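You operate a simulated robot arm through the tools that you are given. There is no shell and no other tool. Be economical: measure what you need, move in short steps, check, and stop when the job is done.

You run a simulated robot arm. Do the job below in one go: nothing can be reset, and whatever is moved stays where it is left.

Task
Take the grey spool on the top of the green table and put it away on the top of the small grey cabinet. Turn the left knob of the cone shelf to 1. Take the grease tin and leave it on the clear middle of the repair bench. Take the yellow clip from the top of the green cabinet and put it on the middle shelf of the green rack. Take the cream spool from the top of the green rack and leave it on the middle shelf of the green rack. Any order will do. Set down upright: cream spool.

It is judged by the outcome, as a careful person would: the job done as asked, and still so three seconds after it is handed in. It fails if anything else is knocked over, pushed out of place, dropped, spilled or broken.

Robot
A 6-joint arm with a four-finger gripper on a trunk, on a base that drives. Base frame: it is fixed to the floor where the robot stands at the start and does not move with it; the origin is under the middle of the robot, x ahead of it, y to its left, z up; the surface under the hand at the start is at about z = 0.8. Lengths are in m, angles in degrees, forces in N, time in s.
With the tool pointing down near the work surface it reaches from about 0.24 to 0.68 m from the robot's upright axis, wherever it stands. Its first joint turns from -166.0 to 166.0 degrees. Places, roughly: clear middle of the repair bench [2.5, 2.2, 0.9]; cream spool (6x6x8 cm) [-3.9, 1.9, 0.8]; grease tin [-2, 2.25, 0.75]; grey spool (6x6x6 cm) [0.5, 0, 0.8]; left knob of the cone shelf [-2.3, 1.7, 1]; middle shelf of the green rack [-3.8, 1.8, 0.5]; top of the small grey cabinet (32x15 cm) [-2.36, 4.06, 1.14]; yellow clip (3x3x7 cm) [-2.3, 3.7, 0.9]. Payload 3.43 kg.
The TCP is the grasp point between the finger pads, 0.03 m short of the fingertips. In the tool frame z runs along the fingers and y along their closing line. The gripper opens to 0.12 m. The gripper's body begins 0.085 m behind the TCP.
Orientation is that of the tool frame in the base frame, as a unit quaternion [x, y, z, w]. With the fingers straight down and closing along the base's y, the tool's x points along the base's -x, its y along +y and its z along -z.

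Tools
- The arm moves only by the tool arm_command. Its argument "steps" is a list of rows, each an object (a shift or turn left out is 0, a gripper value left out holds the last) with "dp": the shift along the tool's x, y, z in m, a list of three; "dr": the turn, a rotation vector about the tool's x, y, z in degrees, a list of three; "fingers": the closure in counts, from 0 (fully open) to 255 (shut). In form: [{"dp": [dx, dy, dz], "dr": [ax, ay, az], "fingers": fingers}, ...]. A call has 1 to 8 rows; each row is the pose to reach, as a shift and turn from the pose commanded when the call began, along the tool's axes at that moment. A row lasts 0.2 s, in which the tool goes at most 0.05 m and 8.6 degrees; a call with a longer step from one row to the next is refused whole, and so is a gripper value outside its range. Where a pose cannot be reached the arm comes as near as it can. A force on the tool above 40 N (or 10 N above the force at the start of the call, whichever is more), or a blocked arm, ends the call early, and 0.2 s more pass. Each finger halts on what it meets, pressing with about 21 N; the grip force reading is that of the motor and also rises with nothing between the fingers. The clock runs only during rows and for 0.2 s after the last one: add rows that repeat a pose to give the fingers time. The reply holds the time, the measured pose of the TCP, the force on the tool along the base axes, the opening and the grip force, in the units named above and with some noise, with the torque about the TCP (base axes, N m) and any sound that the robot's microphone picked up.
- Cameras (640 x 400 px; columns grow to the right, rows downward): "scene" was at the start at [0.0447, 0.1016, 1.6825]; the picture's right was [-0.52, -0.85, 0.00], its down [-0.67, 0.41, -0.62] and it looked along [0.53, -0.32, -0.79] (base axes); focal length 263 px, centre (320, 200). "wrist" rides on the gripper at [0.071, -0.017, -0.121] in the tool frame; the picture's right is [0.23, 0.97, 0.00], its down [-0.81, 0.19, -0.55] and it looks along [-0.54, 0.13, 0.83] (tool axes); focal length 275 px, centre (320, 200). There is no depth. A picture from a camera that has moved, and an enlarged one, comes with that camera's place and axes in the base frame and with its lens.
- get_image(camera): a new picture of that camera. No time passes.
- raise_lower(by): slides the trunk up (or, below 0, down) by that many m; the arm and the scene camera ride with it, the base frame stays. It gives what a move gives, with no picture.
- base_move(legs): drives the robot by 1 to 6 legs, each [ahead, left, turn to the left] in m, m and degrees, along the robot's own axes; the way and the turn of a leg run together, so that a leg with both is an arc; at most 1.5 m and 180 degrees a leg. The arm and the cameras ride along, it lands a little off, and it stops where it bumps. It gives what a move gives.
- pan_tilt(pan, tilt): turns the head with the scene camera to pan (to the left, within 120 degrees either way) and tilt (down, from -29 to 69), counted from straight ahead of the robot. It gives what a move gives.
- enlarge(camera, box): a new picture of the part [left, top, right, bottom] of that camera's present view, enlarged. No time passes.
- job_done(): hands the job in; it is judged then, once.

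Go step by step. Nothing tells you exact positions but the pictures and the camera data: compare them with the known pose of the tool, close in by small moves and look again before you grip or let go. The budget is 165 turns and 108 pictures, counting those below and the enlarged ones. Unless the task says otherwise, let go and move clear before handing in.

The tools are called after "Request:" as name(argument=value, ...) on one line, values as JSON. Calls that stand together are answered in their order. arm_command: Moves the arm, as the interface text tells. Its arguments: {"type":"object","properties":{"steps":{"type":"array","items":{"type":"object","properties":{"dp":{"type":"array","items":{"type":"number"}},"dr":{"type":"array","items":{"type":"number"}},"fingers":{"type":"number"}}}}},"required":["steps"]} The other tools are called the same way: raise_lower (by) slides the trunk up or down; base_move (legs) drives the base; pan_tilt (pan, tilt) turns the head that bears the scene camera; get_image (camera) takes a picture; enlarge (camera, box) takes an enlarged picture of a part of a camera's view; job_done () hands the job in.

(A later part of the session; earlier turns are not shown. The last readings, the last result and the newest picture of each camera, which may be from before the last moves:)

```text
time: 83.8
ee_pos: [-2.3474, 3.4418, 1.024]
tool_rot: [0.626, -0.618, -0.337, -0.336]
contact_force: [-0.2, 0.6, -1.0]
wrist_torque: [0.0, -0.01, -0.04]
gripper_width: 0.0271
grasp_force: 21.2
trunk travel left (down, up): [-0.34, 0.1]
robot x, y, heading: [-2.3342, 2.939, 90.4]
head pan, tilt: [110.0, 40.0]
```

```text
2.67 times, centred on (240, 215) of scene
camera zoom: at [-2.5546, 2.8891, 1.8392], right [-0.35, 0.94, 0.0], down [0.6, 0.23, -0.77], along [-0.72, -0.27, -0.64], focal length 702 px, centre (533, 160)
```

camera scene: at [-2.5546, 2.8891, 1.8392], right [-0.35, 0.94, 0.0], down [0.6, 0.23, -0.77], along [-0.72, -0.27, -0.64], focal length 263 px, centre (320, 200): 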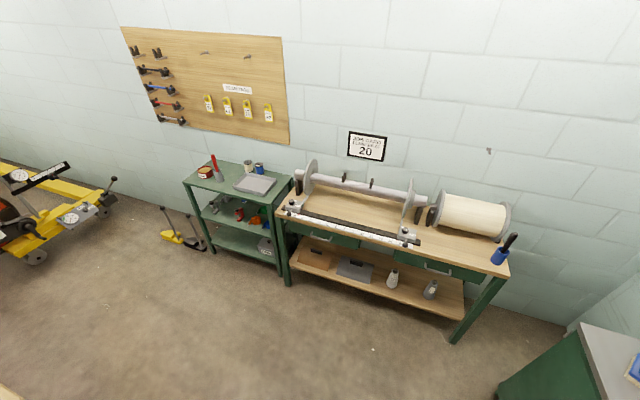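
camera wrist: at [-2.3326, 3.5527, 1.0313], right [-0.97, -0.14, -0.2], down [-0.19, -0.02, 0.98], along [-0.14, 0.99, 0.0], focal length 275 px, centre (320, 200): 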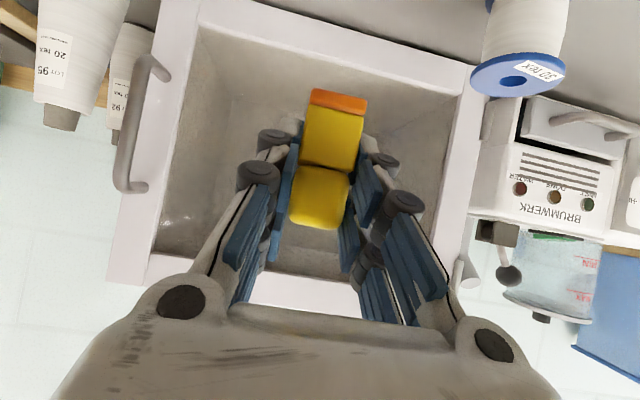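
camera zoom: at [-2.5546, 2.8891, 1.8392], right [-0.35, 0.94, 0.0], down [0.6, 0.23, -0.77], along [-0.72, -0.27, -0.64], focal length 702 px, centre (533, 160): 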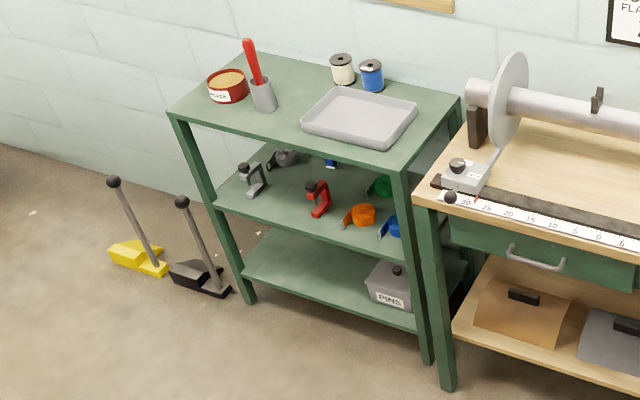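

The cream spool stands at the back of the rack's top; the middle shelf has tools with a gap near y≈1.74. I turn to face the rack side and look at the corridor.

Request:
base_move(legs=[[0, 0, 90], [0.4, 0, 0]])

Request:
pan_tilt(pan=80, tilt=40)

Request:
get_image(camera="scene")

```text
time: 90.1
ee_pos: [-3.2371, 2.9234, 1.025]
tool_rot: [0.879, 0.006, -0.477, 0.001]
contact_force: [-0.3, 0.0, 0.5]
wrist_torque: [-0.02, -0.03, 0.01]
gripper_width: 0.0269
grasp_force: 21.0
trunk travel left (down, up): [-0.34, 0.1]
robot x, y, heading: [-2.7366, 2.933, -179.5]
head pan, tilt: [110.0, 40.0]
```

```text
time: 91.0
ee_pos: [-3.2376, 2.9221, 1.025]
tool_rot: [0.879, 0.006, -0.476, 0.001]
contact_force: [0.0, 0.3, -0.2]
wrist_torque: [0.0, 0.0, 0.01]
gripper_width: 0.0272
grasp_force: 21.2
trunk travel left (down, up): [-0.34, 0.1]
robot x, y, heading: [-2.7349, 2.9335, -179.2]
head pan, tilt: [80.0, 40.0]
```

```text
76 pictures are left
camera scene: at [-2.7271, 2.7121, 1.8392], right [-0.99, 0.16, 0.0], down [0.1, 0.63, -0.77], along [-0.12, -0.76, -0.64], focal length 263 px, centre (320, 200)
```

scene: 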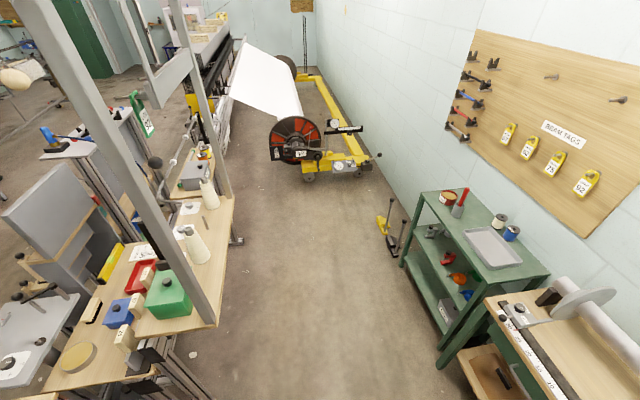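

The corridor is about 1.1 m wide and clear. I strafe left to face the rack.

Request:
base_move(legs=[[0.13, 0, 0], [0, 1.16, 0]])

Request:
pan_tilt(pan=0, tilt=50)

Request:
get_image(camera="scene")

Request:
get_image(camera="wrist")

```text
time: 97.8
ee_pos: [-3.3499, 1.7597, 1.0248]
tool_rot: [0.879, 0.009, -0.476, 0.003]
contact_force: [0.0, 0.3, -0.9]
wrist_torque: [0.0, 0.03, 0.0]
gripper_width: 0.0272
grasp_force: 20.8
trunk travel left (down, up): [-0.34, 0.1]
robot x, y, heading: [-2.8487, 1.7739, -179.2]
head pan, tilt: [80.0, 40.0]
```

```text
time: 99.4
ee_pos: [-3.3497, 1.7609, 1.0251]
tool_rot: [0.879, 0.008, -0.476, 0.001]
contact_force: [0.8, -0.7, -0.2]
wrist_torque: [0.0, 0.01, 0.01]
gripper_width: 0.027
grasp_force: 20.7
trunk travel left (down, up): [-0.34, 0.1]
robot x, y, heading: [-2.8489, 1.7738, -178.9]
head pan, tilt: [0.0, 50.0]
```

```text
75 pictures are left
camera scene: at [-2.903, 1.6345, 1.8251], right [-0.02, 1.0, 0.0], down [0.77, 0.01, -0.64], along [-0.64, -0.01, -0.77], focal length 263 px, centre (320, 200)
```

scene: 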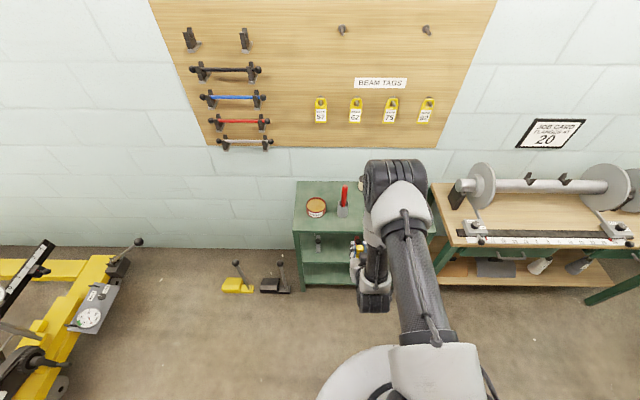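

```text
74 pictures are left
camera wrist: at [-3.2117, 1.7791, 1.0311], right [0.14, -0.97, -0.2], down [0.02, -0.19, 0.98], along [-0.99, -0.14, 0.0], focal length 275 px, centre (320, 200)
```

wrist: 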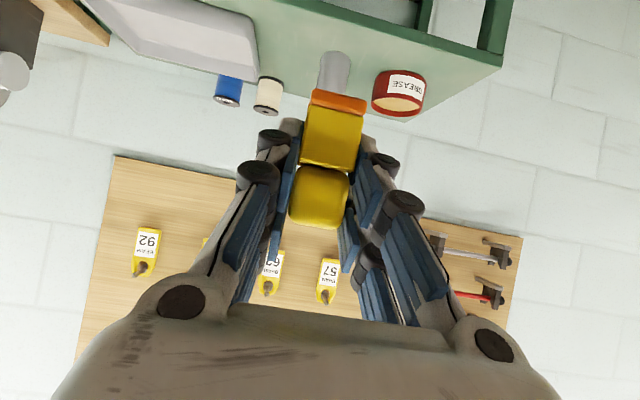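

I lower the trunk to look under the rack top at the middle shelf.

Request:
raise_lower(by=-0.34)

Request:
get_image(camera="wrist")

Request:
get_image(camera="scene")

```text
time: 102.7
ee_pos: [-3.3504, 1.7595, 0.6847]
tool_rot: [0.879, 0.007, -0.477, 0.002]
contact_force: [0.4, -0.3, -0.7]
wrist_torque: [0.01, 0.0, -0.01]
gripper_width: 0.0269
grasp_force: 20.8
trunk travel left (down, up): [0.0, 0.44]
robot x, y, heading: [-2.8481, 1.7743, -179.1]
head pan, tilt: [0.0, 50.0]
```

```text
73 pictures are left
camera wrist: at [-3.2117, 1.7792, 0.6913], right [0.14, -0.97, -0.2], down [0.02, -0.19, 0.98], along [-0.99, -0.14, 0.0], focal length 275 px, centre (320, 200)
```

wrist: 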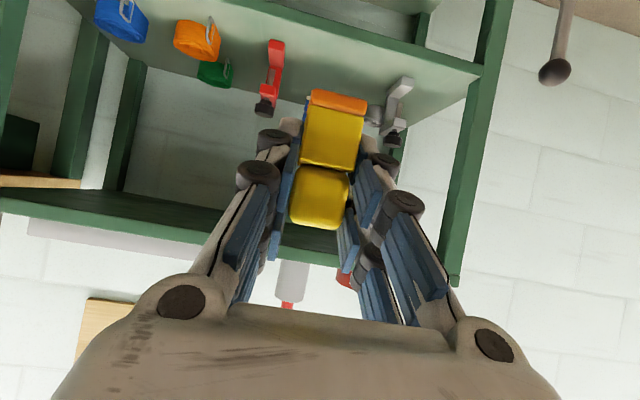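

```text
72 pictures are left
camera scene: at [-2.9029, 1.6346, 1.4852], right [-0.02, 1.0, 0.0], down [0.77, 0.01, -0.64], along [-0.64, -0.01, -0.77], focal length 263 px, centre (320, 200)
```

scene: 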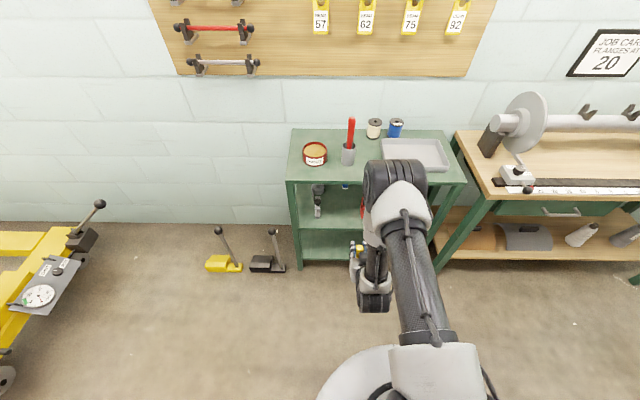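

Request:
enlarge(camera="scene", box=[280, 110, 480, 280])

Request:
enlarge(camera="wrist", box=[60, 0, 520, 290])

```text
2.35 times, centred on (380, 195) of scene
camera zoom: at [-2.9029, 1.6346, 1.4852], right [-0.02, 1.0, 0.0], down [0.77, 0.01, -0.64], along [-0.64, -0.01, -0.77], focal length 620 px, centre (179, 212)
```

zoom: 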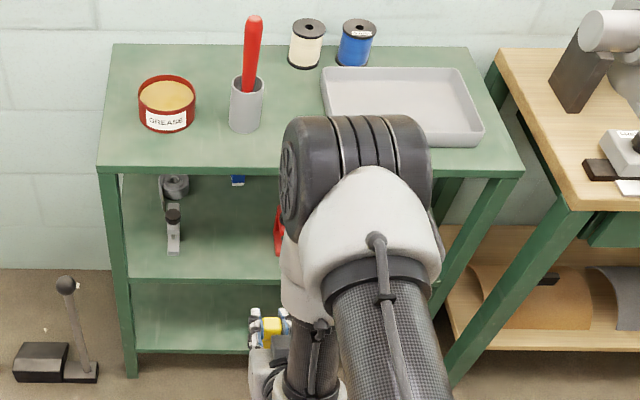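

```text
1.38 times, centred on (290, 145) of wrist
camera zoom: at [-3.2117, 1.7792, 0.6913], right [0.14, -0.97, -0.2], down [0.02, -0.19, 0.98], along [-0.99, -0.14, 0.0], focal length 380 px, centre (361, 276)
```

zoom: 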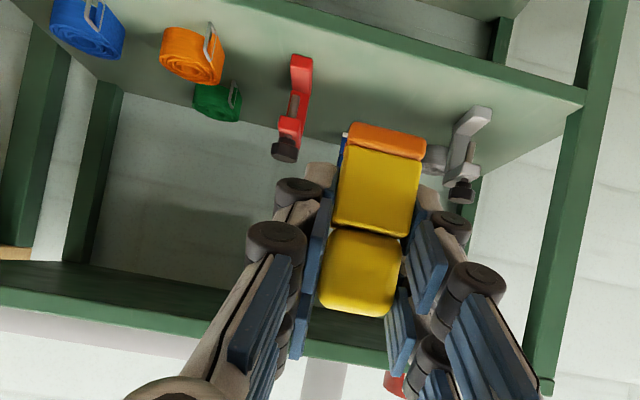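

Two-view fixes put the middle shelf at z≈0.47, front edge x≈-3.59, grey clamp at y≈1.62 and red clamp at y≈1.83. I plan the clip deep at (-3.75, 1.725), leaving room in front for the spool; first lower the hand outside the rack.

Request:
arm_command(steps=[{"dp": [0.03, 0.01, 0.02]}, {"dp": [0.06, 0.02, 0.04]}, {"dp": [0.09, 0.03, 0.06]}, {"dp": [0.122, 0.035, 0.079]}, {"dp": [0.122, 0.035, 0.079]}])

Request:
get_image(camera="wrist")

```text
time: 103.9
ee_pos: [-3.3508, 1.7275, 0.5395]
tool_rot: [0.88, 0.008, -0.475, 0.002]
contact_force: [0.0, 0.0, 0.6]
wrist_torque: [0.03, 0.03, 0.01]
gripper_width: 0.0267
grasp_force: 20.4
trunk travel left (down, up): [0.0, 0.44]
robot x, y, heading: [-2.8485, 1.7754, -178.9]
head pan, tilt: [0.0, 50.0]
```

```text
69 pictures are left
camera wrist: at [-3.2111, 1.7458, 0.5453], right [0.14, -0.97, -0.2], down [0.02, -0.19, 0.98], along [-0.99, -0.14, 0.0], focal length 275 px, centre (320, 200)
```

wrist: 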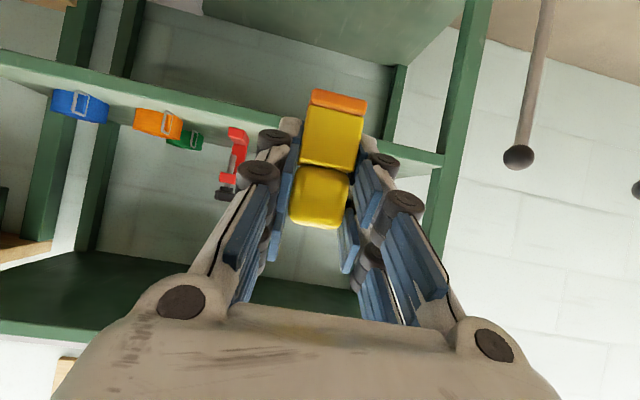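

Height is right. I drive the hand gently toward the gap.

Request:
base_move(legs=[[0.2, 0, 0]])

Request:
get_image(camera="wrist")

Request:
get_image(camera="scene")

```text
time: 105.5
ee_pos: [-3.5482, 1.7244, 0.5395]
tool_rot: [0.879, 0.008, -0.477, 0.002]
contact_force: [-1.1, -0.6, 0.4]
wrist_torque: [-0.01, 0.0, -0.01]
gripper_width: 0.0269
grasp_force: 20.7
trunk travel left (down, up): [0.0, 0.44]
robot x, y, heading: [-3.0481, 1.769, -179.3]
head pan, tilt: [0.0, 50.0]
```

```text
68 pictures are left
camera wrist: at [-3.409, 1.7427, 0.5455], right [0.14, -0.97, -0.2], down [0.02, -0.19, 0.98], along [-0.99, -0.14, 0.0], focal length 275 px, centre (320, 200)
```

wrist: 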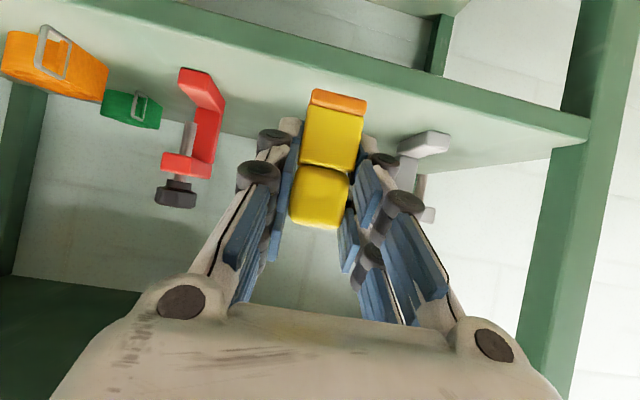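

```text
67 pictures are left
camera scene: at [-3.1011, 1.6314, 1.4851], right [-0.02, 1.0, 0.0], down [0.77, 0.01, -0.64], along [-0.64, -0.01, -0.77], focal length 263 px, centre (320, 200)
```

scene: 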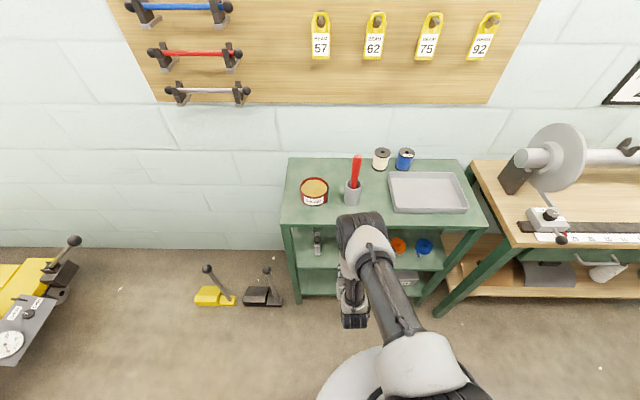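

The gap is well centred (grey 1.61, red 1.83). The elbow must not advance over the rack top with its tall red handle, so I extend with the arm only.

Request:
arm_command(steps=[{"dp": [-0.0218, 0, 0.0336]}, {"dp": [-0.0436, 0, 0.0672]}, {"dp": [-0.0654, 0, 0.101]}, {"dp": [-0.0654, 0, 0.101]}])

Request:
get_image(camera="wrist")

Request:
get_image(camera="scene")

```text
time: 106.5
ee_pos: [-3.6678, 1.7229, 0.5404]
tool_rot: [0.879, 0.007, -0.476, 0.001]
contact_force: [-0.7, 1.3, 0.0]
wrist_torque: [-0.04, -0.01, 0.02]
gripper_width: 0.0265
grasp_force: 20.8
trunk travel left (down, up): [0.0, 0.44]
robot x, y, heading: [-3.0467, 1.7717, -179.3]
head pan, tilt: [0.0, 50.0]
```

```text
66 pictures are left
camera wrist: at [-3.5291, 1.7415, 0.5466], right [0.14, -0.97, -0.2], down [0.02, -0.2, 0.98], along [-0.99, -0.14, 0.0], focal length 275 px, centre (320, 200)
```

wrist: 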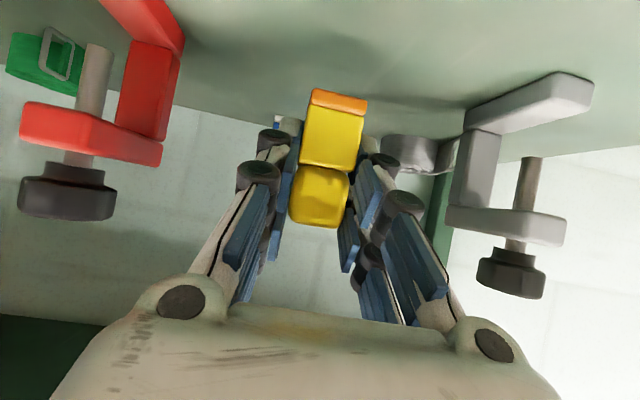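

```text
65 pictures are left
camera scene: at [-3.1011, 1.6315, 1.4851], right [-0.02, 1.0, 0.0], down [0.77, 0.01, -0.64], along [-0.64, -0.01, -0.77], focal length 263 px, centre (320, 200)
```

scene: 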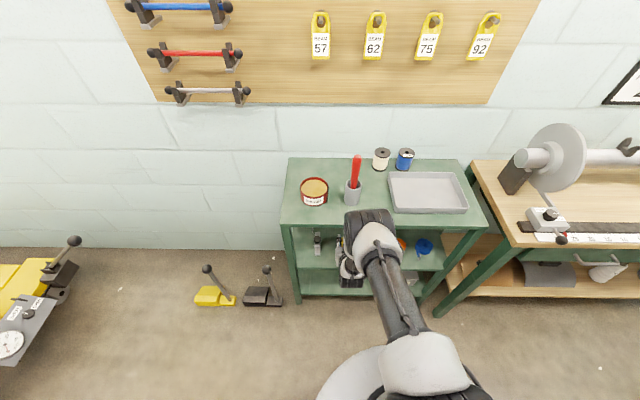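

Gap confirmed. I go 5 cm deeper and lower until the clip touches.

Request:
arm_command(steps=[{"dp": [-0.014, 0, 0.021]}, {"dp": [-0.027, 0, 0.042]}, {"dp": [-0.018, 0, 0.048]}, {"dp": [-0.011, 0, 0.0525]}, {"dp": [-0.006, 0, 0.0555]}, {"dp": [-0.003, 0, 0.0578]}, {"dp": [-0.003, 0, 0.0578]}])

Request:
get_image(camera="wrist")

```text
time: 108.1
ee_pos: [-3.7184, 1.7225, 0.5101]
tool_rot: [0.88, 0.007, -0.476, 0.002]
contact_force: [-0.1, 1.1, -0.4]
wrist_torque: [0.03, 0.0, -0.02]
gripper_width: 0.0271
grasp_force: 20.7
trunk travel left (down, up): [0.0, 0.44]
robot x, y, heading: [-3.0476, 1.77, -179.3]
head pan, tilt: [0.0, 50.0]
```

```text
64 pictures are left
camera wrist: at [-3.5796, 1.7406, 0.5163], right [0.14, -0.97, -0.2], down [0.02, -0.19, 0.98], along [-0.99, -0.14, 0.0], focal length 275 px, centre (320, 200)
```

wrist: 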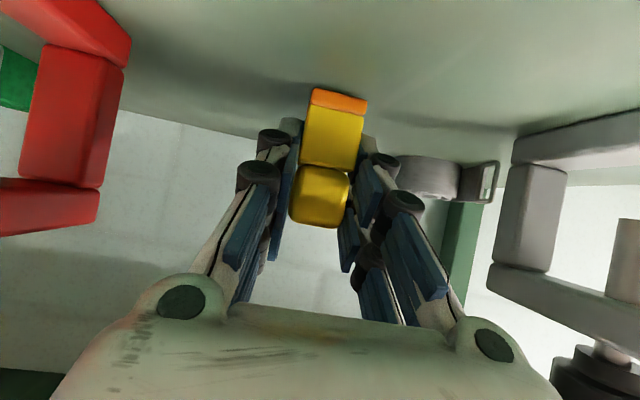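

No contact yet; lower a little more.

Request:
arm_command(steps=[{"dp": [0.0042, 0, 0.0027]}, {"dp": [0.0084, 0, 0.0055]}, {"dp": [0.0084, 0, 0.0055]}])

```text
time: 108.9
ee_pos: [-3.7209, 1.722, 0.5027]
tool_rot: [0.877, 0.009, -0.48, 0.003]
contact_force: [-6.1, 1.6, 15.1]
wrist_torque: [-0.01, 0.37, 0.02]
gripper_width: 0.0275
grasp_force: 20.5
trunk travel left (down, up): [0.0, 0.44]
robot x, y, heading: [-3.0463, 1.7713, -179.3]
head pan, tilt: [0.0, 50.0]
```

Contact. I relieve the pressure, open part way, and look.

Request:
arm_command(steps=[{"dp": [-0.0035, 0, -0.0022]}, {"dp": [-0.0035, 0, -0.0022], "fingers": 190}, {"dp": [-0.0035, 0, -0.0022], "fingers": 150}, {"dp": [-0.0035, 0, -0.0022], "fingers": 125}, {"dp": [-0.0035, 0, -0.0022], "fingers": 125}])

Request:
get_image(camera="wrist")

```text
time: 110.1
ee_pos: [-3.718, 1.7218, 0.5046]
tool_rot: [0.88, 0.008, -0.476, 0.002]
contact_force: [0.5, 0.6, 0.5]
wrist_torque: [-0.02, 0.01, -0.01]
gripper_width: 0.0611
grasp_force: 0.1
trunk travel left (down, up): [0.0, 0.44]
robot x, y, heading: [-3.0474, 1.7712, -179.1]
head pan, tilt: [0.0, 50.0]
```

```text
63 pictures are left
camera wrist: at [-3.5794, 1.7403, 0.5102], right [0.14, -0.97, -0.2], down [0.02, -0.19, 0.98], along [-0.99, -0.14, 0.0], focal length 275 px, centre (320, 200)
```

wrist: 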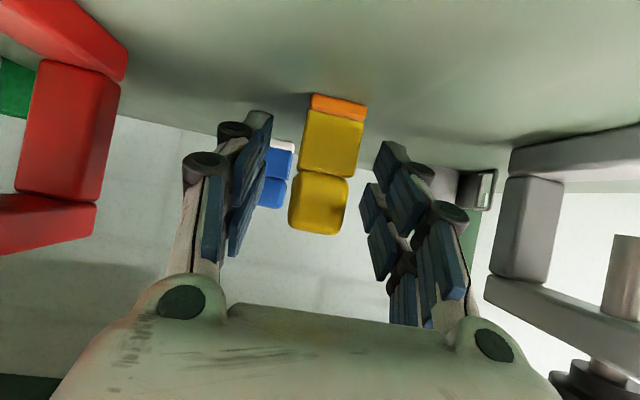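

The clip stands on the shelf. I withdraw straight back.

Request:
arm_command(steps=[{"dp": [0.0164, 0, -0.0252]}, {"dp": [0.0382, 0, -0.0588]}, {"dp": [0.06, 0, -0.0924]}, {"dp": [0.0818, 0, -0.126]}, {"dp": [0.1036, 0, -0.16]}, {"dp": [0.1036, 0, -0.16]}])

Request:
get_image(camera="wrist")

```text
time: 111.5
ee_pos: [-3.5264, 1.7243, 0.5055]
tool_rot: [0.879, 0.008, -0.476, 0.002]
contact_force: [0.4, 0.4, 0.3]
wrist_torque: [0.0, -0.02, -0.03]
gripper_width: 0.0615
grasp_force: 0.0
trunk travel left (down, up): [0.0, 0.44]
robot x, y, heading: [-3.0435, 1.7731, -179.3]
head pan, tilt: [0.0, 50.0]
```

```text
62 pictures are left
camera wrist: at [-3.3884, 1.7425, 0.5109], right [0.14, -0.97, -0.2], down [0.02, -0.19, 0.98], along [-0.99, -0.14, 0.0], focal length 275 px, centre (320, 200)
```

wrist: 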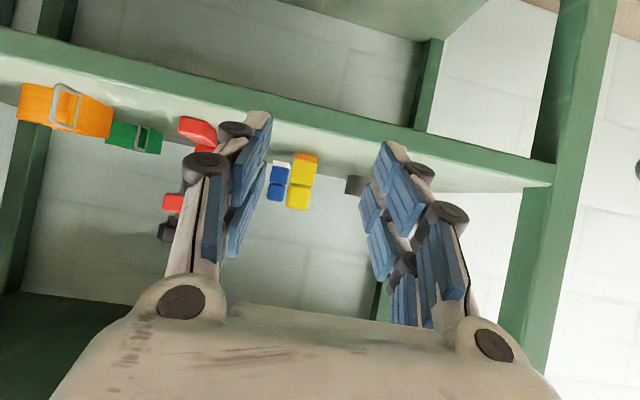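

Clip placed and standing. Next the cream spool at the back of the rack top; I back off, raise, and look at its surroundings.

Request:
base_move(legs=[[-0.2, 0, 0]])

Request:
raise_lower(by=0.44)

Request:
enlarge(camera="scene", box=[270, 120, 470, 245])

Request:
get_image(camera="wrist")

```text
time: 113.1
ee_pos: [-3.3286, 1.7255, 0.5035]
tool_rot: [0.879, 0.008, -0.476, 0.002]
contact_force: [0.2, 1.5, 0.3]
wrist_torque: [0.0, -0.03, -0.01]
gripper_width: 0.0614
grasp_force: 0.1
trunk travel left (down, up): [0.0, 0.44]
robot x, y, heading: [-2.8509, 1.7745, -178.8]
head pan, tilt: [0.0, 50.0]
```

```text
refused: 0.44 is not a number from -0.4 to 0.4
```

```text
3.20 times, centred on (370, 182) of scene
camera zoom: at [-2.902, 1.6347, 1.4851], right [-0.02, 1.0, 0.0], down [0.77, 0.01, -0.64], along [-0.64, -0.01, -0.77], focal length 842 px, centre (160, 256)
```

zoom: 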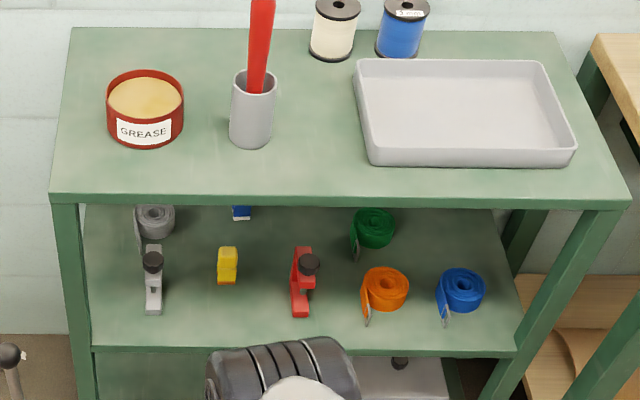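

```text
60 pictures are left
camera wrist: at [-3.19, 1.7452, 0.5108], right [0.14, -0.97, -0.2], down [0.02, -0.19, 0.98], along [-0.99, -0.14, 0.0], focal length 275 px, centre (320, 200)
```

wrist: 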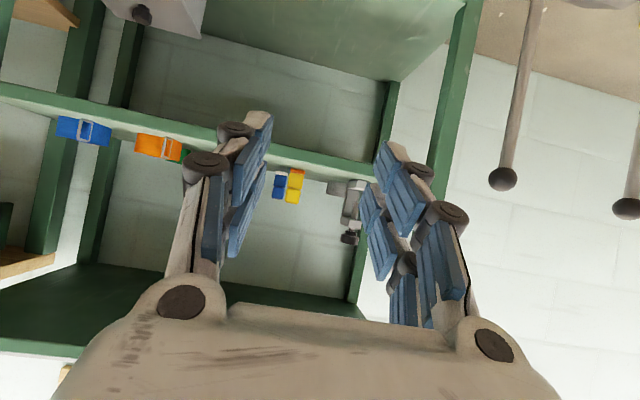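

The cream spool is at about (-3.863, 1.855), with ~3 cm gap to the blue one; the shelf front before the clip is free for it. I raise up and steepen the hand to ~58° below level so the camera clears the tray.

Request:
raise_lower(by=0.4)

Request:
arm_command(steps=[{"dp": [-0.03, 0, -0.02], "dr": [0, 6, 0], "fingers": 60}, {"dp": [-0.06, 0, -0.04], "dr": [0, 12, 0]}, {"dp": [-0.09, 0, -0.06], "dr": [0, 18, 0]}, {"dp": [-0.09, 0, -0.06], "dr": [0, 25, 0]}, {"dp": [-0.09, 0, -0.06], "dr": [0, 25, 0]}])

```text
time: 116.9
ee_pos: [-3.3288, 1.7269, 0.9046]
tool_rot: [0.879, 0.009, -0.477, 0.003]
contact_force: [-0.9, -0.3, 0.3]
wrist_torque: [-0.04, 0.0, 0.03]
gripper_width: 0.0612
grasp_force: 0.0
trunk travel left (down, up): [-0.4, 0.04]
robot x, y, heading: [-2.8474, 1.7756, -178.9]
head pan, tilt: [0.0, 50.0]
```

```text
time: 118.1
ee_pos: [-3.3258, 1.727, 1.0125]
tool_rot: [0.961, 0.008, -0.275, 0.001]
contact_force: [0.4, -0.6, 0.1]
wrist_torque: [0.02, 0.02, 0.08]
gripper_width: 0.092
grasp_force: 0.0
trunk travel left (down, up): [-0.4, 0.04]
robot x, y, heading: [-2.848, 1.7754, -179.1]
head pan, tilt: [0.0, 50.0]
```

Request:
base_move(legs=[[0, -0.13, 0], [0.3, 0, 0]])

Request:
get_image(camera="wrist")

```text
time: 121.0
ee_pos: [-3.6264, 1.8496, 1.0112]
tool_rot: [0.962, 0.009, -0.274, 0.001]
contact_force: [-0.5, -0.4, -0.4]
wrist_torque: [-0.03, -0.01, 0.03]
gripper_width: 0.0917
grasp_force: 0.1
trunk travel left (down, up): [-0.4, 0.04]
robot x, y, heading: [-3.1469, 1.8997, -179.0]
head pan, tilt: [0.0, 50.0]
```

```text
59 pictures are left
camera wrist: at [-3.5047, 1.8682, 1.077], right [0.21, -0.97, -0.12], down [-0.39, -0.2, 0.9], along [-0.89, -0.14, -0.42], focal length 275 px, centre (320, 200)
```

wrist: 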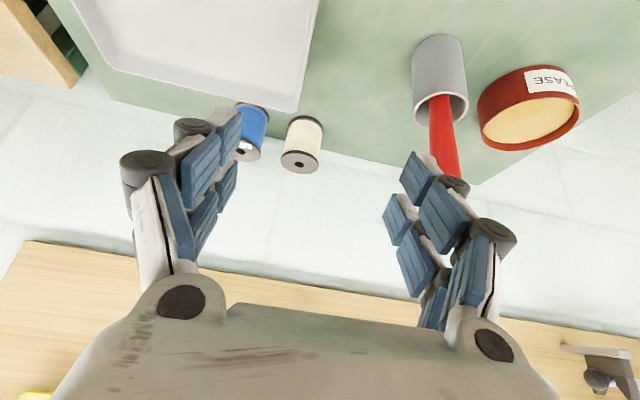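

I narrow the fingers to ~7 cm and go to a pre-grasp point 10 cm back along the tool axis.

Request:
arm_command(steps=[{"dp": [-0.03, -0.002, 0.03], "fingers": 102}, {"dp": [-0.06, -0.003, 0.06], "fingers": 102}, {"dp": [-0.08, -0.005, 0.1], "fingers": 102}, {"dp": [-0.094, -0.006, 0.145], "fingers": 102}, {"dp": [-0.094, -0.006, 0.18], "fingers": 102}, {"dp": [-0.094, -0.006, 0.18], "fingers": 102}])

Request:
get_image(camera="wrist")

```text
time: 122.4
ee_pos: [-3.8024, 1.8539, 0.9089]
tool_rot: [0.961, 0.008, -0.275, 0.001]
contact_force: [0.6, -0.6, -0.6]
wrist_torque: [-0.01, 0.03, -0.03]
gripper_width: 0.0723
grasp_force: 0.0
trunk travel left (down, up): [-0.4, 0.04]
robot x, y, heading: [-3.1442, 1.8967, -179.0]
head pan, tilt: [0.0, 50.0]
```

```text
58 pictures are left
camera wrist: at [-3.6798, 1.8722, 0.9739], right [0.21, -0.97, -0.13], down [-0.39, -0.2, 0.9], along [-0.89, -0.14, -0.42], focal length 275 px, centre (320, 200)
```

wrist: 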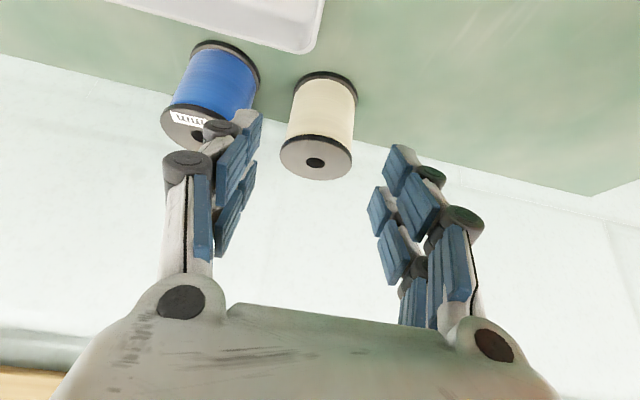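

Well centred: spool (-3.855, 1.853), diameter 0.055. I slide in and close.

Request:
arm_command(steps=[{"dp": [0, 0, 0.035]}, {"dp": [0, 0, 0.07]}, {"dp": [0, 0, 0.1]}, {"dp": [0, 0, 0.1]}, {"dp": [0, 0, 0.1], "fingers": 220}, {"dp": [0, 0, 0.1], "fingers": 220}, {"dp": [0, 0, 0.1], "fingers": 220}])

Request:
get_image(camera="wrist")

```text
time: 124.0
ee_pos: [-3.8284, 1.8546, 0.8691]
tool_rot: [0.961, 0.008, -0.276, -0.001]
contact_force: [3.0, -0.9, 12.3]
wrist_torque: [0.0, 0.3, -0.05]
gripper_width: 0.0227
grasp_force: 7.8
out of reach, approached as far as the arm can: row 2, 3, 4, 5, 6, 7
trunk travel left (down, up): [-0.4, 0.04]
robot x, y, heading: [-3.1478, 1.8974, -179.3]
head pan, tilt: [0.0, 50.0]
```

```text
57 pictures are left
camera wrist: at [-3.7052, 1.8723, 0.9341], right [0.21, -0.97, -0.13], down [-0.39, -0.2, 0.9], along [-0.9, -0.14, -0.42], focal length 275 px, centre (320, 200)
```

wrist: 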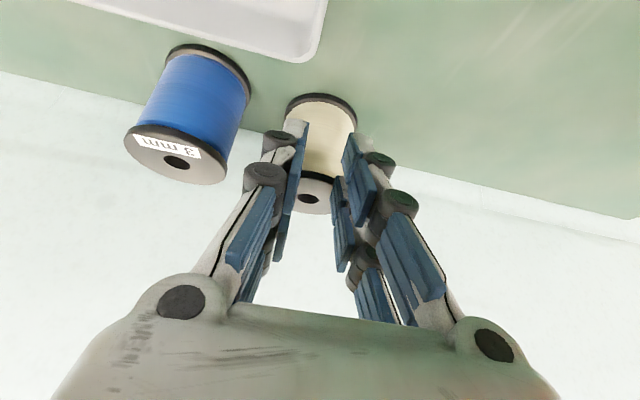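

The arm ran out of reach and closed short, pressing lightly on the spool's top rim. I open at once and back off.

Request:
arm_command(steps=[{"fingers": 180}, {"fingers": 102}, {"fingers": 102}, {"dp": [0, 0, -0.04], "fingers": 102}, {"dp": [-0.02, 0, -0.08], "fingers": 102}, {"dp": [-0.03, 0, -0.12], "fingers": 102}, {"dp": [-0.03, 0, -0.12], "fingers": 102}])

Request:
get_image(camera="wrist")

```text
time: 125.6
ee_pos: [-3.7919, 1.8535, 0.9858]
tool_rot: [0.962, 0.009, -0.275, 0.001]
contact_force: [-0.5, 0.8, -0.2]
wrist_torque: [0.03, -0.02, -0.03]
gripper_width: 0.0717
grasp_force: 0.1
trunk travel left (down, up): [-0.4, 0.04]
robot x, y, heading: [-3.1499, 1.8995, -179.0]
head pan, tilt: [0.0, 50.0]
```

```text
56 pictures are left
camera wrist: at [-3.6683, 1.8721, 1.0503], right [0.21, -0.97, -0.12], down [-0.39, -0.2, 0.9], along [-0.89, -0.14, -0.42], focal length 275 px, centre (320, 200)
```

wrist: 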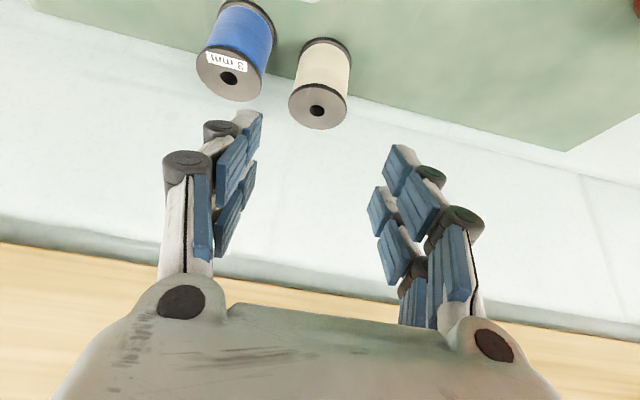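

The spool still stands, perhaps 1 cm further back. I raise the arm and lower the trunk by 20 cm to gain reach.

Request:
arm_command(steps=[{"dp": [-0.01, 0, -0.04]}, {"dp": [-0.02, 0, -0.08]}, {"dp": [-0.03, 0, -0.12]}, {"dp": [-0.045, 0, -0.16]}, {"dp": [-0.055, 0, -0.202]}, {"dp": [-0.055, 0, -0.202]}])

Request:
raise_lower(by=-0.2)

```text
time: 127.0
ee_pos: [-3.7307, 1.8543, 1.1841]
tool_rot: [0.962, 0.008, -0.275, 0.001]
contact_force: [0.3, -0.5, 0.4]
wrist_torque: [0.01, -0.01, 0.0]
gripper_width: 0.0722
grasp_force: 0.0
trunk travel left (down, up): [-0.4, 0.04]
robot x, y, heading: [-3.1479, 1.8983, -178.8]
head pan, tilt: [0.0, 50.0]
```

```text
time: 129.2
ee_pos: [-3.731, 1.8534, 0.9845]
tool_rot: [0.961, 0.009, -0.275, 0.001]
contact_force: [0.5, 0.3, 0.2]
wrist_torque: [-0.02, -0.01, -0.02]
gripper_width: 0.0719
grasp_force: 0.0
trunk travel left (down, up): [-0.2, 0.24]
robot x, y, heading: [-3.1467, 1.8982, -179.2]
head pan, tilt: [0.0, 50.0]
```

Request:
base_move(legs=[[0.06, 0, 0]])

Request:
arm_command(steps=[{"dp": [0.01, -0.001, 0.03]}, {"dp": [0.0195, -0.001, 0.06]}, {"dp": [0.0195, -0.001, 0.09]}, {"dp": [0.0195, -0.001, 0.09]}])

Request:
get_image(camera="wrist")

```text
time: 130.2
ee_pos: [-3.7912, 1.8534, 0.9844]
tool_rot: [0.962, 0.009, -0.275, 0.001]
contact_force: [-0.2, 0.6, -0.5]
wrist_torque: [0.02, -0.01, 0.03]
gripper_width: 0.072
grasp_force: 0.2
trunk travel left (down, up): [-0.2, 0.24]
robot x, y, heading: [-3.2086, 1.9006, -178.8]
head pan, tilt: [0.0, 50.0]
```

```text
time: 131.2
ee_pos: [-3.8216, 1.8538, 0.8986]
tool_rot: [0.961, 0.009, -0.276, 0.001]
contact_force: [0.1, 0.4, 0.3]
wrist_torque: [-0.02, 0.01, -0.02]
gripper_width: 0.072
grasp_force: 0.1
trunk travel left (down, up): [-0.2, 0.24]
robot x, y, heading: [-3.208, 1.8965, -178.9]
head pan, tilt: [0.0, 50.0]
```

```text
55 pictures are left
camera wrist: at [-3.699, 1.8724, 0.9632], right [0.21, -0.97, -0.13], down [-0.39, -0.2, 0.9], along [-0.9, -0.14, -0.42], focal length 275 px, centre (320, 200)
```

wrist: 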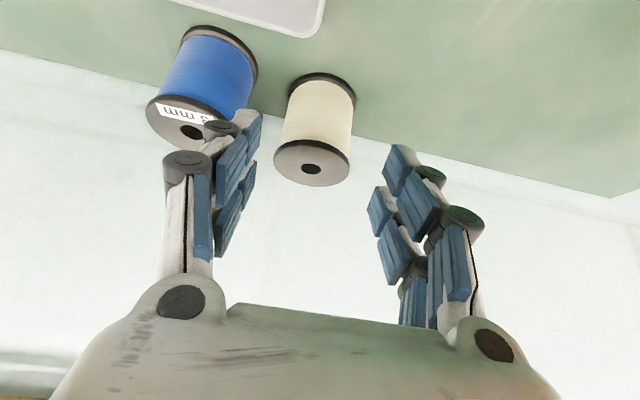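

Spool at (-3.869, 1.856). I slide in the last 9 cm, checking reach before closing.

Request:
arm_command(steps=[{"dp": [0, -0.002, 0.03]}, {"dp": [0, -0.002, 0.06]}, {"dp": [0, -0.002, 0.089]}, {"dp": [0, -0.002, 0.089]}])

Request:
get_image(camera="wrist")

```text
time: 132.2
ee_pos: [-3.8702, 1.8547, 0.8234]
tool_rot: [0.962, 0.009, -0.274, 0.001]
contact_force: [-0.2, 1.1, -0.2]
wrist_torque: [-0.02, 0.01, 0.03]
gripper_width: 0.0721
grasp_force: 0.0
trunk travel left (down, up): [-0.2, 0.24]
robot x, y, heading: [-3.2093, 1.897, -178.9]
head pan, tilt: [0.0, 50.0]
```

```text
54 pictures are left
camera wrist: at [-3.7461, 1.8736, 0.8877], right [0.21, -0.97, -0.12], down [-0.39, -0.2, 0.9], along [-0.89, -0.14, -0.42], focal length 275 px, centre (320, 200)
```

wrist: 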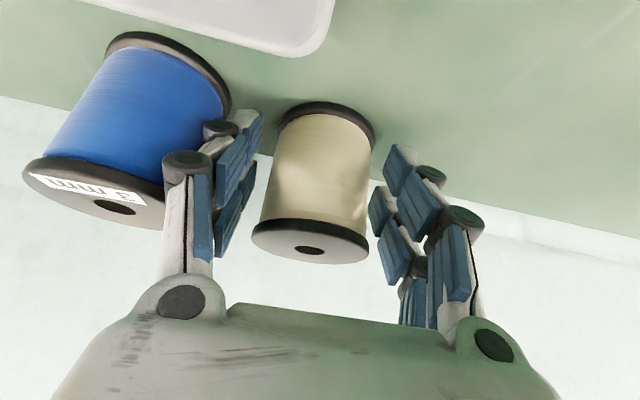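

In place around the spool. I close and let the grip settle.

Request:
arm_command(steps=[{"fingers": 220}, {"fingers": 220}, {"fingers": 220}, {"fingers": 220}])

Request:
get_image(camera="wrist")

```text
time: 133.2
ee_pos: [-3.8698, 1.8545, 0.8231]
tool_rot: [0.962, 0.009, -0.274, 0.001]
contact_force: [0.1, 0.7, 0.9]
wrist_torque: [0.0, -0.01, 0.03]
gripper_width: 0.0564
grasp_force: 20.7
trunk travel left (down, up): [-0.2, 0.24]
robot x, y, heading: [-3.2073, 1.8949, -178.8]
head pan, tilt: [0.0, 50.0]
```

```text
53 pictures are left
camera wrist: at [-3.7461, 1.8735, 0.8878], right [0.21, -0.97, -0.12], down [-0.39, -0.2, 0.9], along [-0.89, -0.14, -0.42], focal length 275 px, centre (320, 200)
```

wrist: 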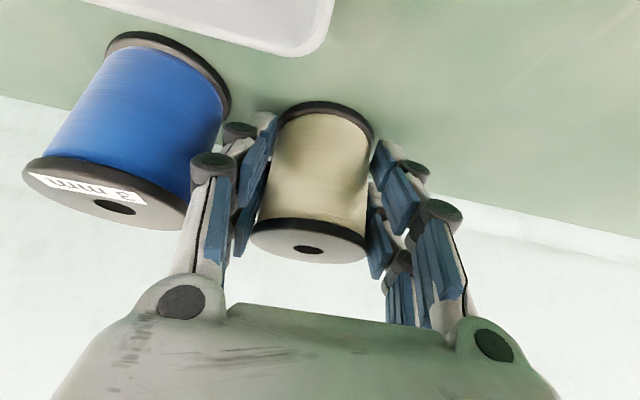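

Gripped. I lift straight up, then back away with the base.

Request:
arm_command(steps=[{"dp": [-0.018, 0, -0.028]}, {"dp": [-0.036, 0, -0.057]}, {"dp": [-0.053, 0, -0.085]}, {"dp": [-0.071, 0, -0.113]}, {"dp": [-0.071, 0, -0.113]}])

```text
time: 134.4
ee_pos: [-3.8681, 1.8552, 0.9552]
tool_rot: [0.962, 0.008, -0.275, 0.0]
contact_force: [-0.4, -0.6, -1.1]
wrist_torque: [0.0, -0.01, -0.02]
gripper_width: 0.0564
grasp_force: 20.8
trunk travel left (down, up): [-0.2, 0.24]
robot x, y, heading: [-3.2072, 1.8994, -179.1]
head pan, tilt: [0.0, 50.0]
```

Request:
base_move(legs=[[-0.36, 0, 0], [0, 0.12, 0]])

Request:
arm_command(steps=[{"dp": [0.034, 0, -0.021]}, {"dp": [0.068, 0, -0.042]}, {"dp": [0.102, 0, -0.064]}, {"dp": [0.102, 0, -0.064]}])

```text
time: 137.5
ee_pos: [-3.5065, 1.7417, 0.9547]
tool_rot: [0.961, 0.009, -0.275, 0.0]
contact_force: [0.2, 0.3, -1.7]
wrist_torque: [0.04, -0.05, -0.04]
gripper_width: 0.0564
grasp_force: 20.9
trunk travel left (down, up): [-0.2, 0.24]
robot x, y, heading: [-2.847, 1.782, -179.4]
head pan, tilt: [0.0, 50.0]
```

```text
time: 138.5
ee_pos: [-3.3873, 1.7442, 0.9551]
tool_rot: [0.962, 0.009, -0.274, 0.001]
contact_force: [0.7, -0.1, -0.5]
wrist_torque: [0.01, 0.0, 0.0]
gripper_width: 0.0565
grasp_force: 21.1
trunk travel left (down, up): [-0.2, 0.24]
robot x, y, heading: [-2.848, 1.7827, -179.2]
head pan, tilt: [0.0, 50.0]
```

Request:
raise_lower(by=-0.2)

Request:
arm_command(steps=[{"dp": [0.02, 0, 0.032]}, {"dp": [0.04, 0, 0.064]}, {"dp": [0.06, 0, 0.096]}, {"dp": [0.08, 0, 0.128]}, {"dp": [0.1, 0, 0.16]}, {"dp": [0.117, 0, 0.187]}, {"dp": [0.117, 0, 0.187]}])

Request:
get_image(camera="wrist")

Request:
get_image(camera="scene")

```text
time: 140.7
ee_pos: [-3.3852, 1.7436, 0.7562]
tool_rot: [0.961, 0.008, -0.275, 0.0]
contact_force: [1.4, -0.5, 0.1]
wrist_torque: [0.0, -0.03, 0.01]
gripper_width: 0.0564
grasp_force: 20.8
trunk travel left (down, up): [0.0, 0.44]
robot x, y, heading: [-2.8432, 1.7861, -179.1]
head pan, tilt: [0.0, 50.0]
```

```text
time: 142.3
ee_pos: [-3.3879, 1.744, 0.5351]
tool_rot: [0.961, 0.009, -0.275, 0.001]
contact_force: [0.4, -0.5, -1.0]
wrist_torque: [0.02, 0.04, 0.04]
gripper_width: 0.0563
grasp_force: 21.0
trunk travel left (down, up): [0.0, 0.44]
robot x, y, heading: [-2.8505, 1.7825, -179.3]
head pan, tilt: [0.0, 50.0]
```

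```text
52 pictures are left
camera wrist: at [-3.2636, 1.7629, 0.6003], right [0.21, -0.97, -0.12], down [-0.39, -0.2, 0.9], along [-0.9, -0.14, -0.42], focal length 275 px, centre (320, 200)
```

wrist: 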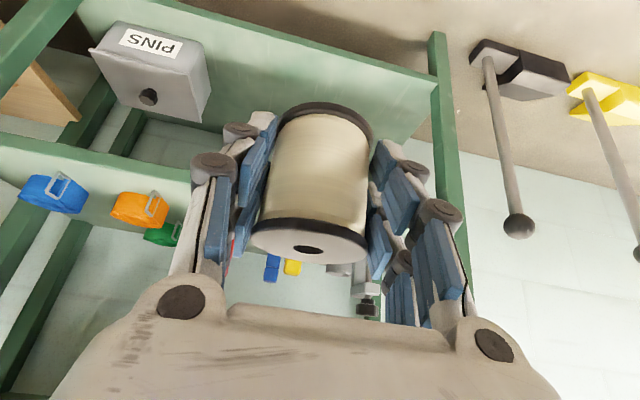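

```text
51 pictures are left
camera scene: at [-2.9009, 1.6439, 1.4851], right [-0.02, 1.0, 0.0], down [0.77, 0.01, -0.64], along [-0.64, -0.01, -0.77], focal length 263 px, centre (320, 200)
```

scene: 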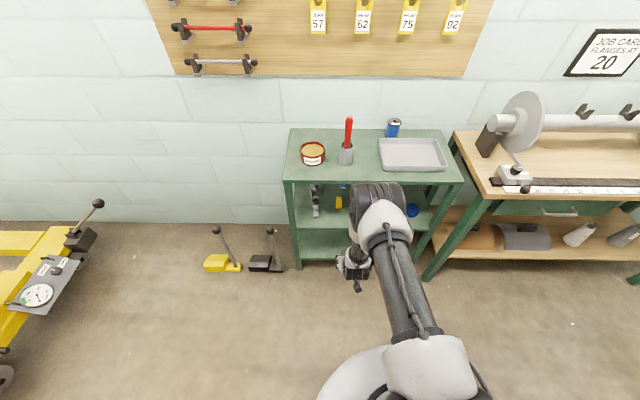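

I drive in 15 cm and then extend by the arm onto the shelf front.

Request:
base_move(legs=[[0.15, 0.013, 0]])

Request:
get_image(camera="wrist")

```text
time: 143.7
ee_pos: [-3.5354, 1.7283, 0.5357]
tool_rot: [0.962, 0.009, -0.275, 0.002]
contact_force: [0.0, -0.5, -0.6]
wrist_torque: [0.02, -0.03, -0.02]
gripper_width: 0.0564
grasp_force: 21.0
trunk travel left (down, up): [0.0, 0.44]
robot x, y, heading: [-2.9951, 1.7671, -178.6]
head pan, tilt: [0.0, 50.0]
```

```text
50 pictures are left
camera wrist: at [-3.4132, 1.7467, 0.6006], right [0.21, -0.97, -0.12], down [-0.39, -0.2, 0.9], along [-0.89, -0.14, -0.42], focal length 275 px, centre (320, 200)
```

wrist: 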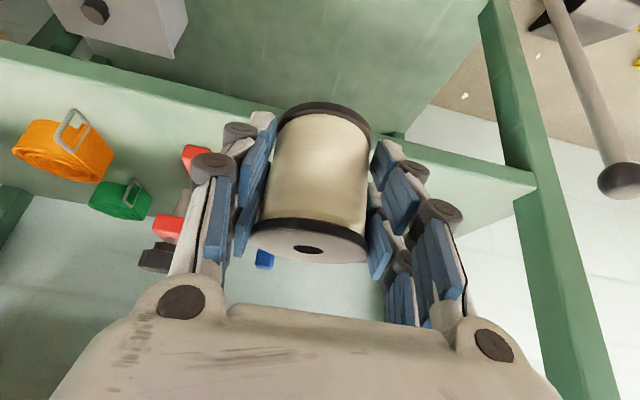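

Request:
arm_command(steps=[{"dp": [-0.028, 0, 0.018]}, {"dp": [-0.057, 0, 0.035]}, {"dp": [-0.086, 0, 0.054]}, {"dp": [-0.086, 0, 0.054]}])

Request:
get_image(camera="wrist")

Request:
get_image(camera="scene")

```text
time: 144.7
ee_pos: [-3.6381, 1.7274, 0.5363]
tool_rot: [0.961, 0.009, -0.275, 0.002]
contact_force: [0.4, -0.6, -1.7]
wrist_torque: [0.0, -0.03, 0.0]
gripper_width: 0.0565
grasp_force: 21.2
trunk travel left (down, up): [0.0, 0.44]
robot x, y, heading: [-2.9936, 1.77, -179.1]
head pan, tilt: [0.0, 50.0]
```

```text
49 pictures are left
camera wrist: at [-3.5151, 1.7454, 0.6013], right [0.21, -0.97, -0.12], down [-0.39, -0.2, 0.9], along [-0.89, -0.14, -0.42], focal length 275 px, centre (320, 200)
```

wrist: 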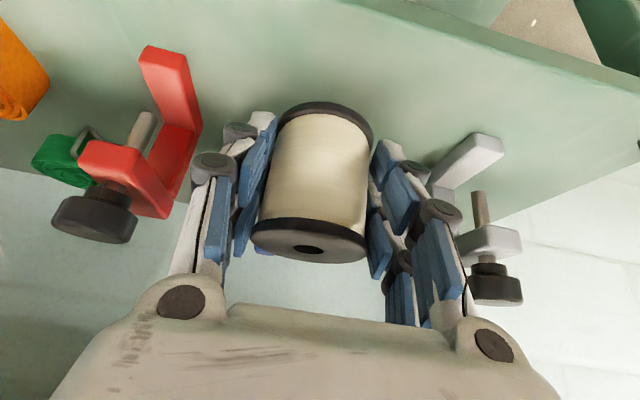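

```text
48 pictures are left
camera scene: at [-3.0505, 1.6281, 1.4851], right [-0.02, 1.0, 0.0], down [0.77, 0.01, -0.64], along [-0.64, -0.01, -0.77], focal length 263 px, centre (320, 200)
```

scene: 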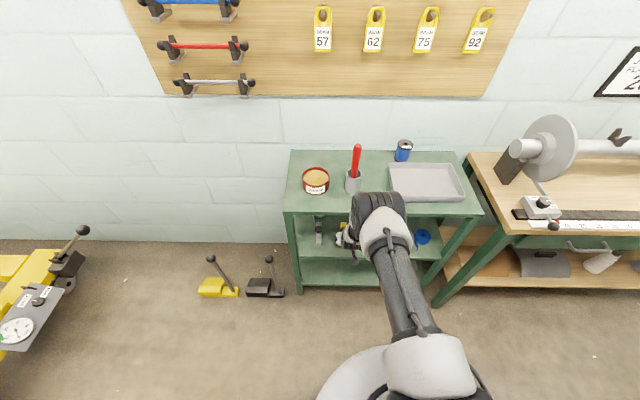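

I lower gently to contact.

Request:
arm_command(steps=[{"dp": [0.0106, 0, 0.017]}, {"dp": [0.0159, 0, 0.0254]}, {"dp": [0.0175, 0, 0.028]}, {"dp": [0.0175, 0, 0.028]}])

```text
time: 145.7
ee_pos: [-3.6375, 1.7264, 0.5029]
tool_rot: [0.961, 0.01, -0.276, 0.001]
contact_force: [0.5, 0.8, 1.9]
wrist_torque: [-0.03, -0.05, 0.03]
gripper_width: 0.0563
grasp_force: 20.8
trunk travel left (down, up): [0.0, 0.44]
robot x, y, heading: [-2.9974, 1.769, -179.2]
head pan, tilt: [0.0, 50.0]
```

Request:
arm_command(steps=[{"dp": [0.0016, 0, 0.0025]}, {"dp": [0.0032, 0, 0.005]}, {"dp": [0.0032, 0, 0.005]}])

Request:
get_image(camera="wrist")

```text
time: 146.5
ee_pos: [-3.6388, 1.7265, 0.4991]
tool_rot: [0.961, 0.009, -0.277, 0.002]
contact_force: [0.4, 1.8, 15.1]
wrist_torque: [0.07, 0.24, -0.03]
gripper_width: 0.0567
grasp_force: 20.5
trunk travel left (down, up): [0.0, 0.44]
robot x, y, heading: [-2.9977, 1.767, -178.9]
head pan, tilt: [0.0, 50.0]
```

```text
47 pictures are left
camera wrist: at [-3.5155, 1.7452, 0.563], right [0.21, -0.97, -0.13], down [-0.39, -0.2, 0.9], along [-0.9, -0.14, -0.42], focal length 275 px, centre (320, 200)
```

wrist: 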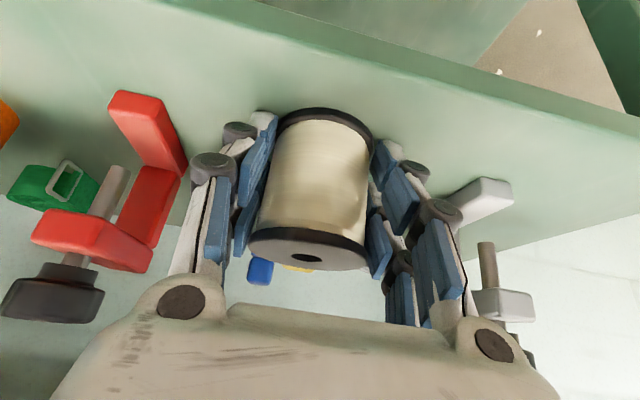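

Touched down. I ease up 1 mm, open slightly and check.

Request:
arm_command(steps=[{"dp": [-0.0011, 0, -0.0018]}, {"dp": [-0.0011, 0, -0.0018], "fingers": 125}, {"dp": [-0.0011, 0, -0.0018], "fingers": 105}, {"dp": [-0.0011, 0, -0.0018], "fingers": 95}, {"dp": [-0.0011, 0, -0.0018], "fingers": 95}])

Request:
get_image(camera="wrist")

```text
time: 147.7
ee_pos: [-3.6373, 1.7268, 0.4979]
tool_rot: [0.962, 0.01, -0.275, 0.001]
contact_force: [-0.2, 0.8, 0.1]
wrist_torque: [-0.03, 0.01, 0.01]
gripper_width: 0.0752
grasp_force: 0.0
trunk travel left (down, up): [0.0, 0.44]
robot x, y, heading: [-2.9952, 1.7675, -178.9]
head pan, tilt: [0.0, 50.0]
```

```text
46 pictures are left
camera wrist: at [-3.5145, 1.7452, 0.5636], right [0.21, -0.97, -0.12], down [-0.39, -0.2, 0.9], along [-0.89, -0.14, -0.42], focal length 275 px, centre (320, 200)
```

wrist: 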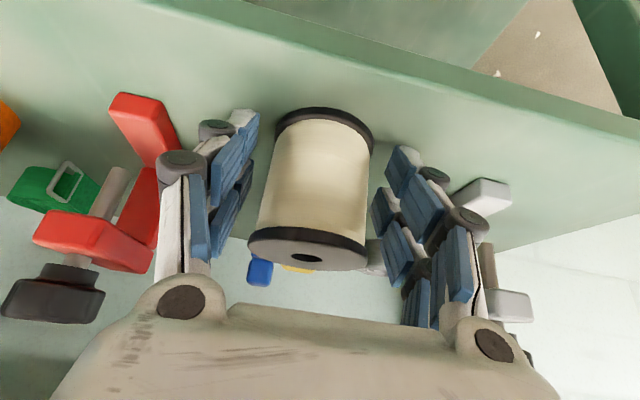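

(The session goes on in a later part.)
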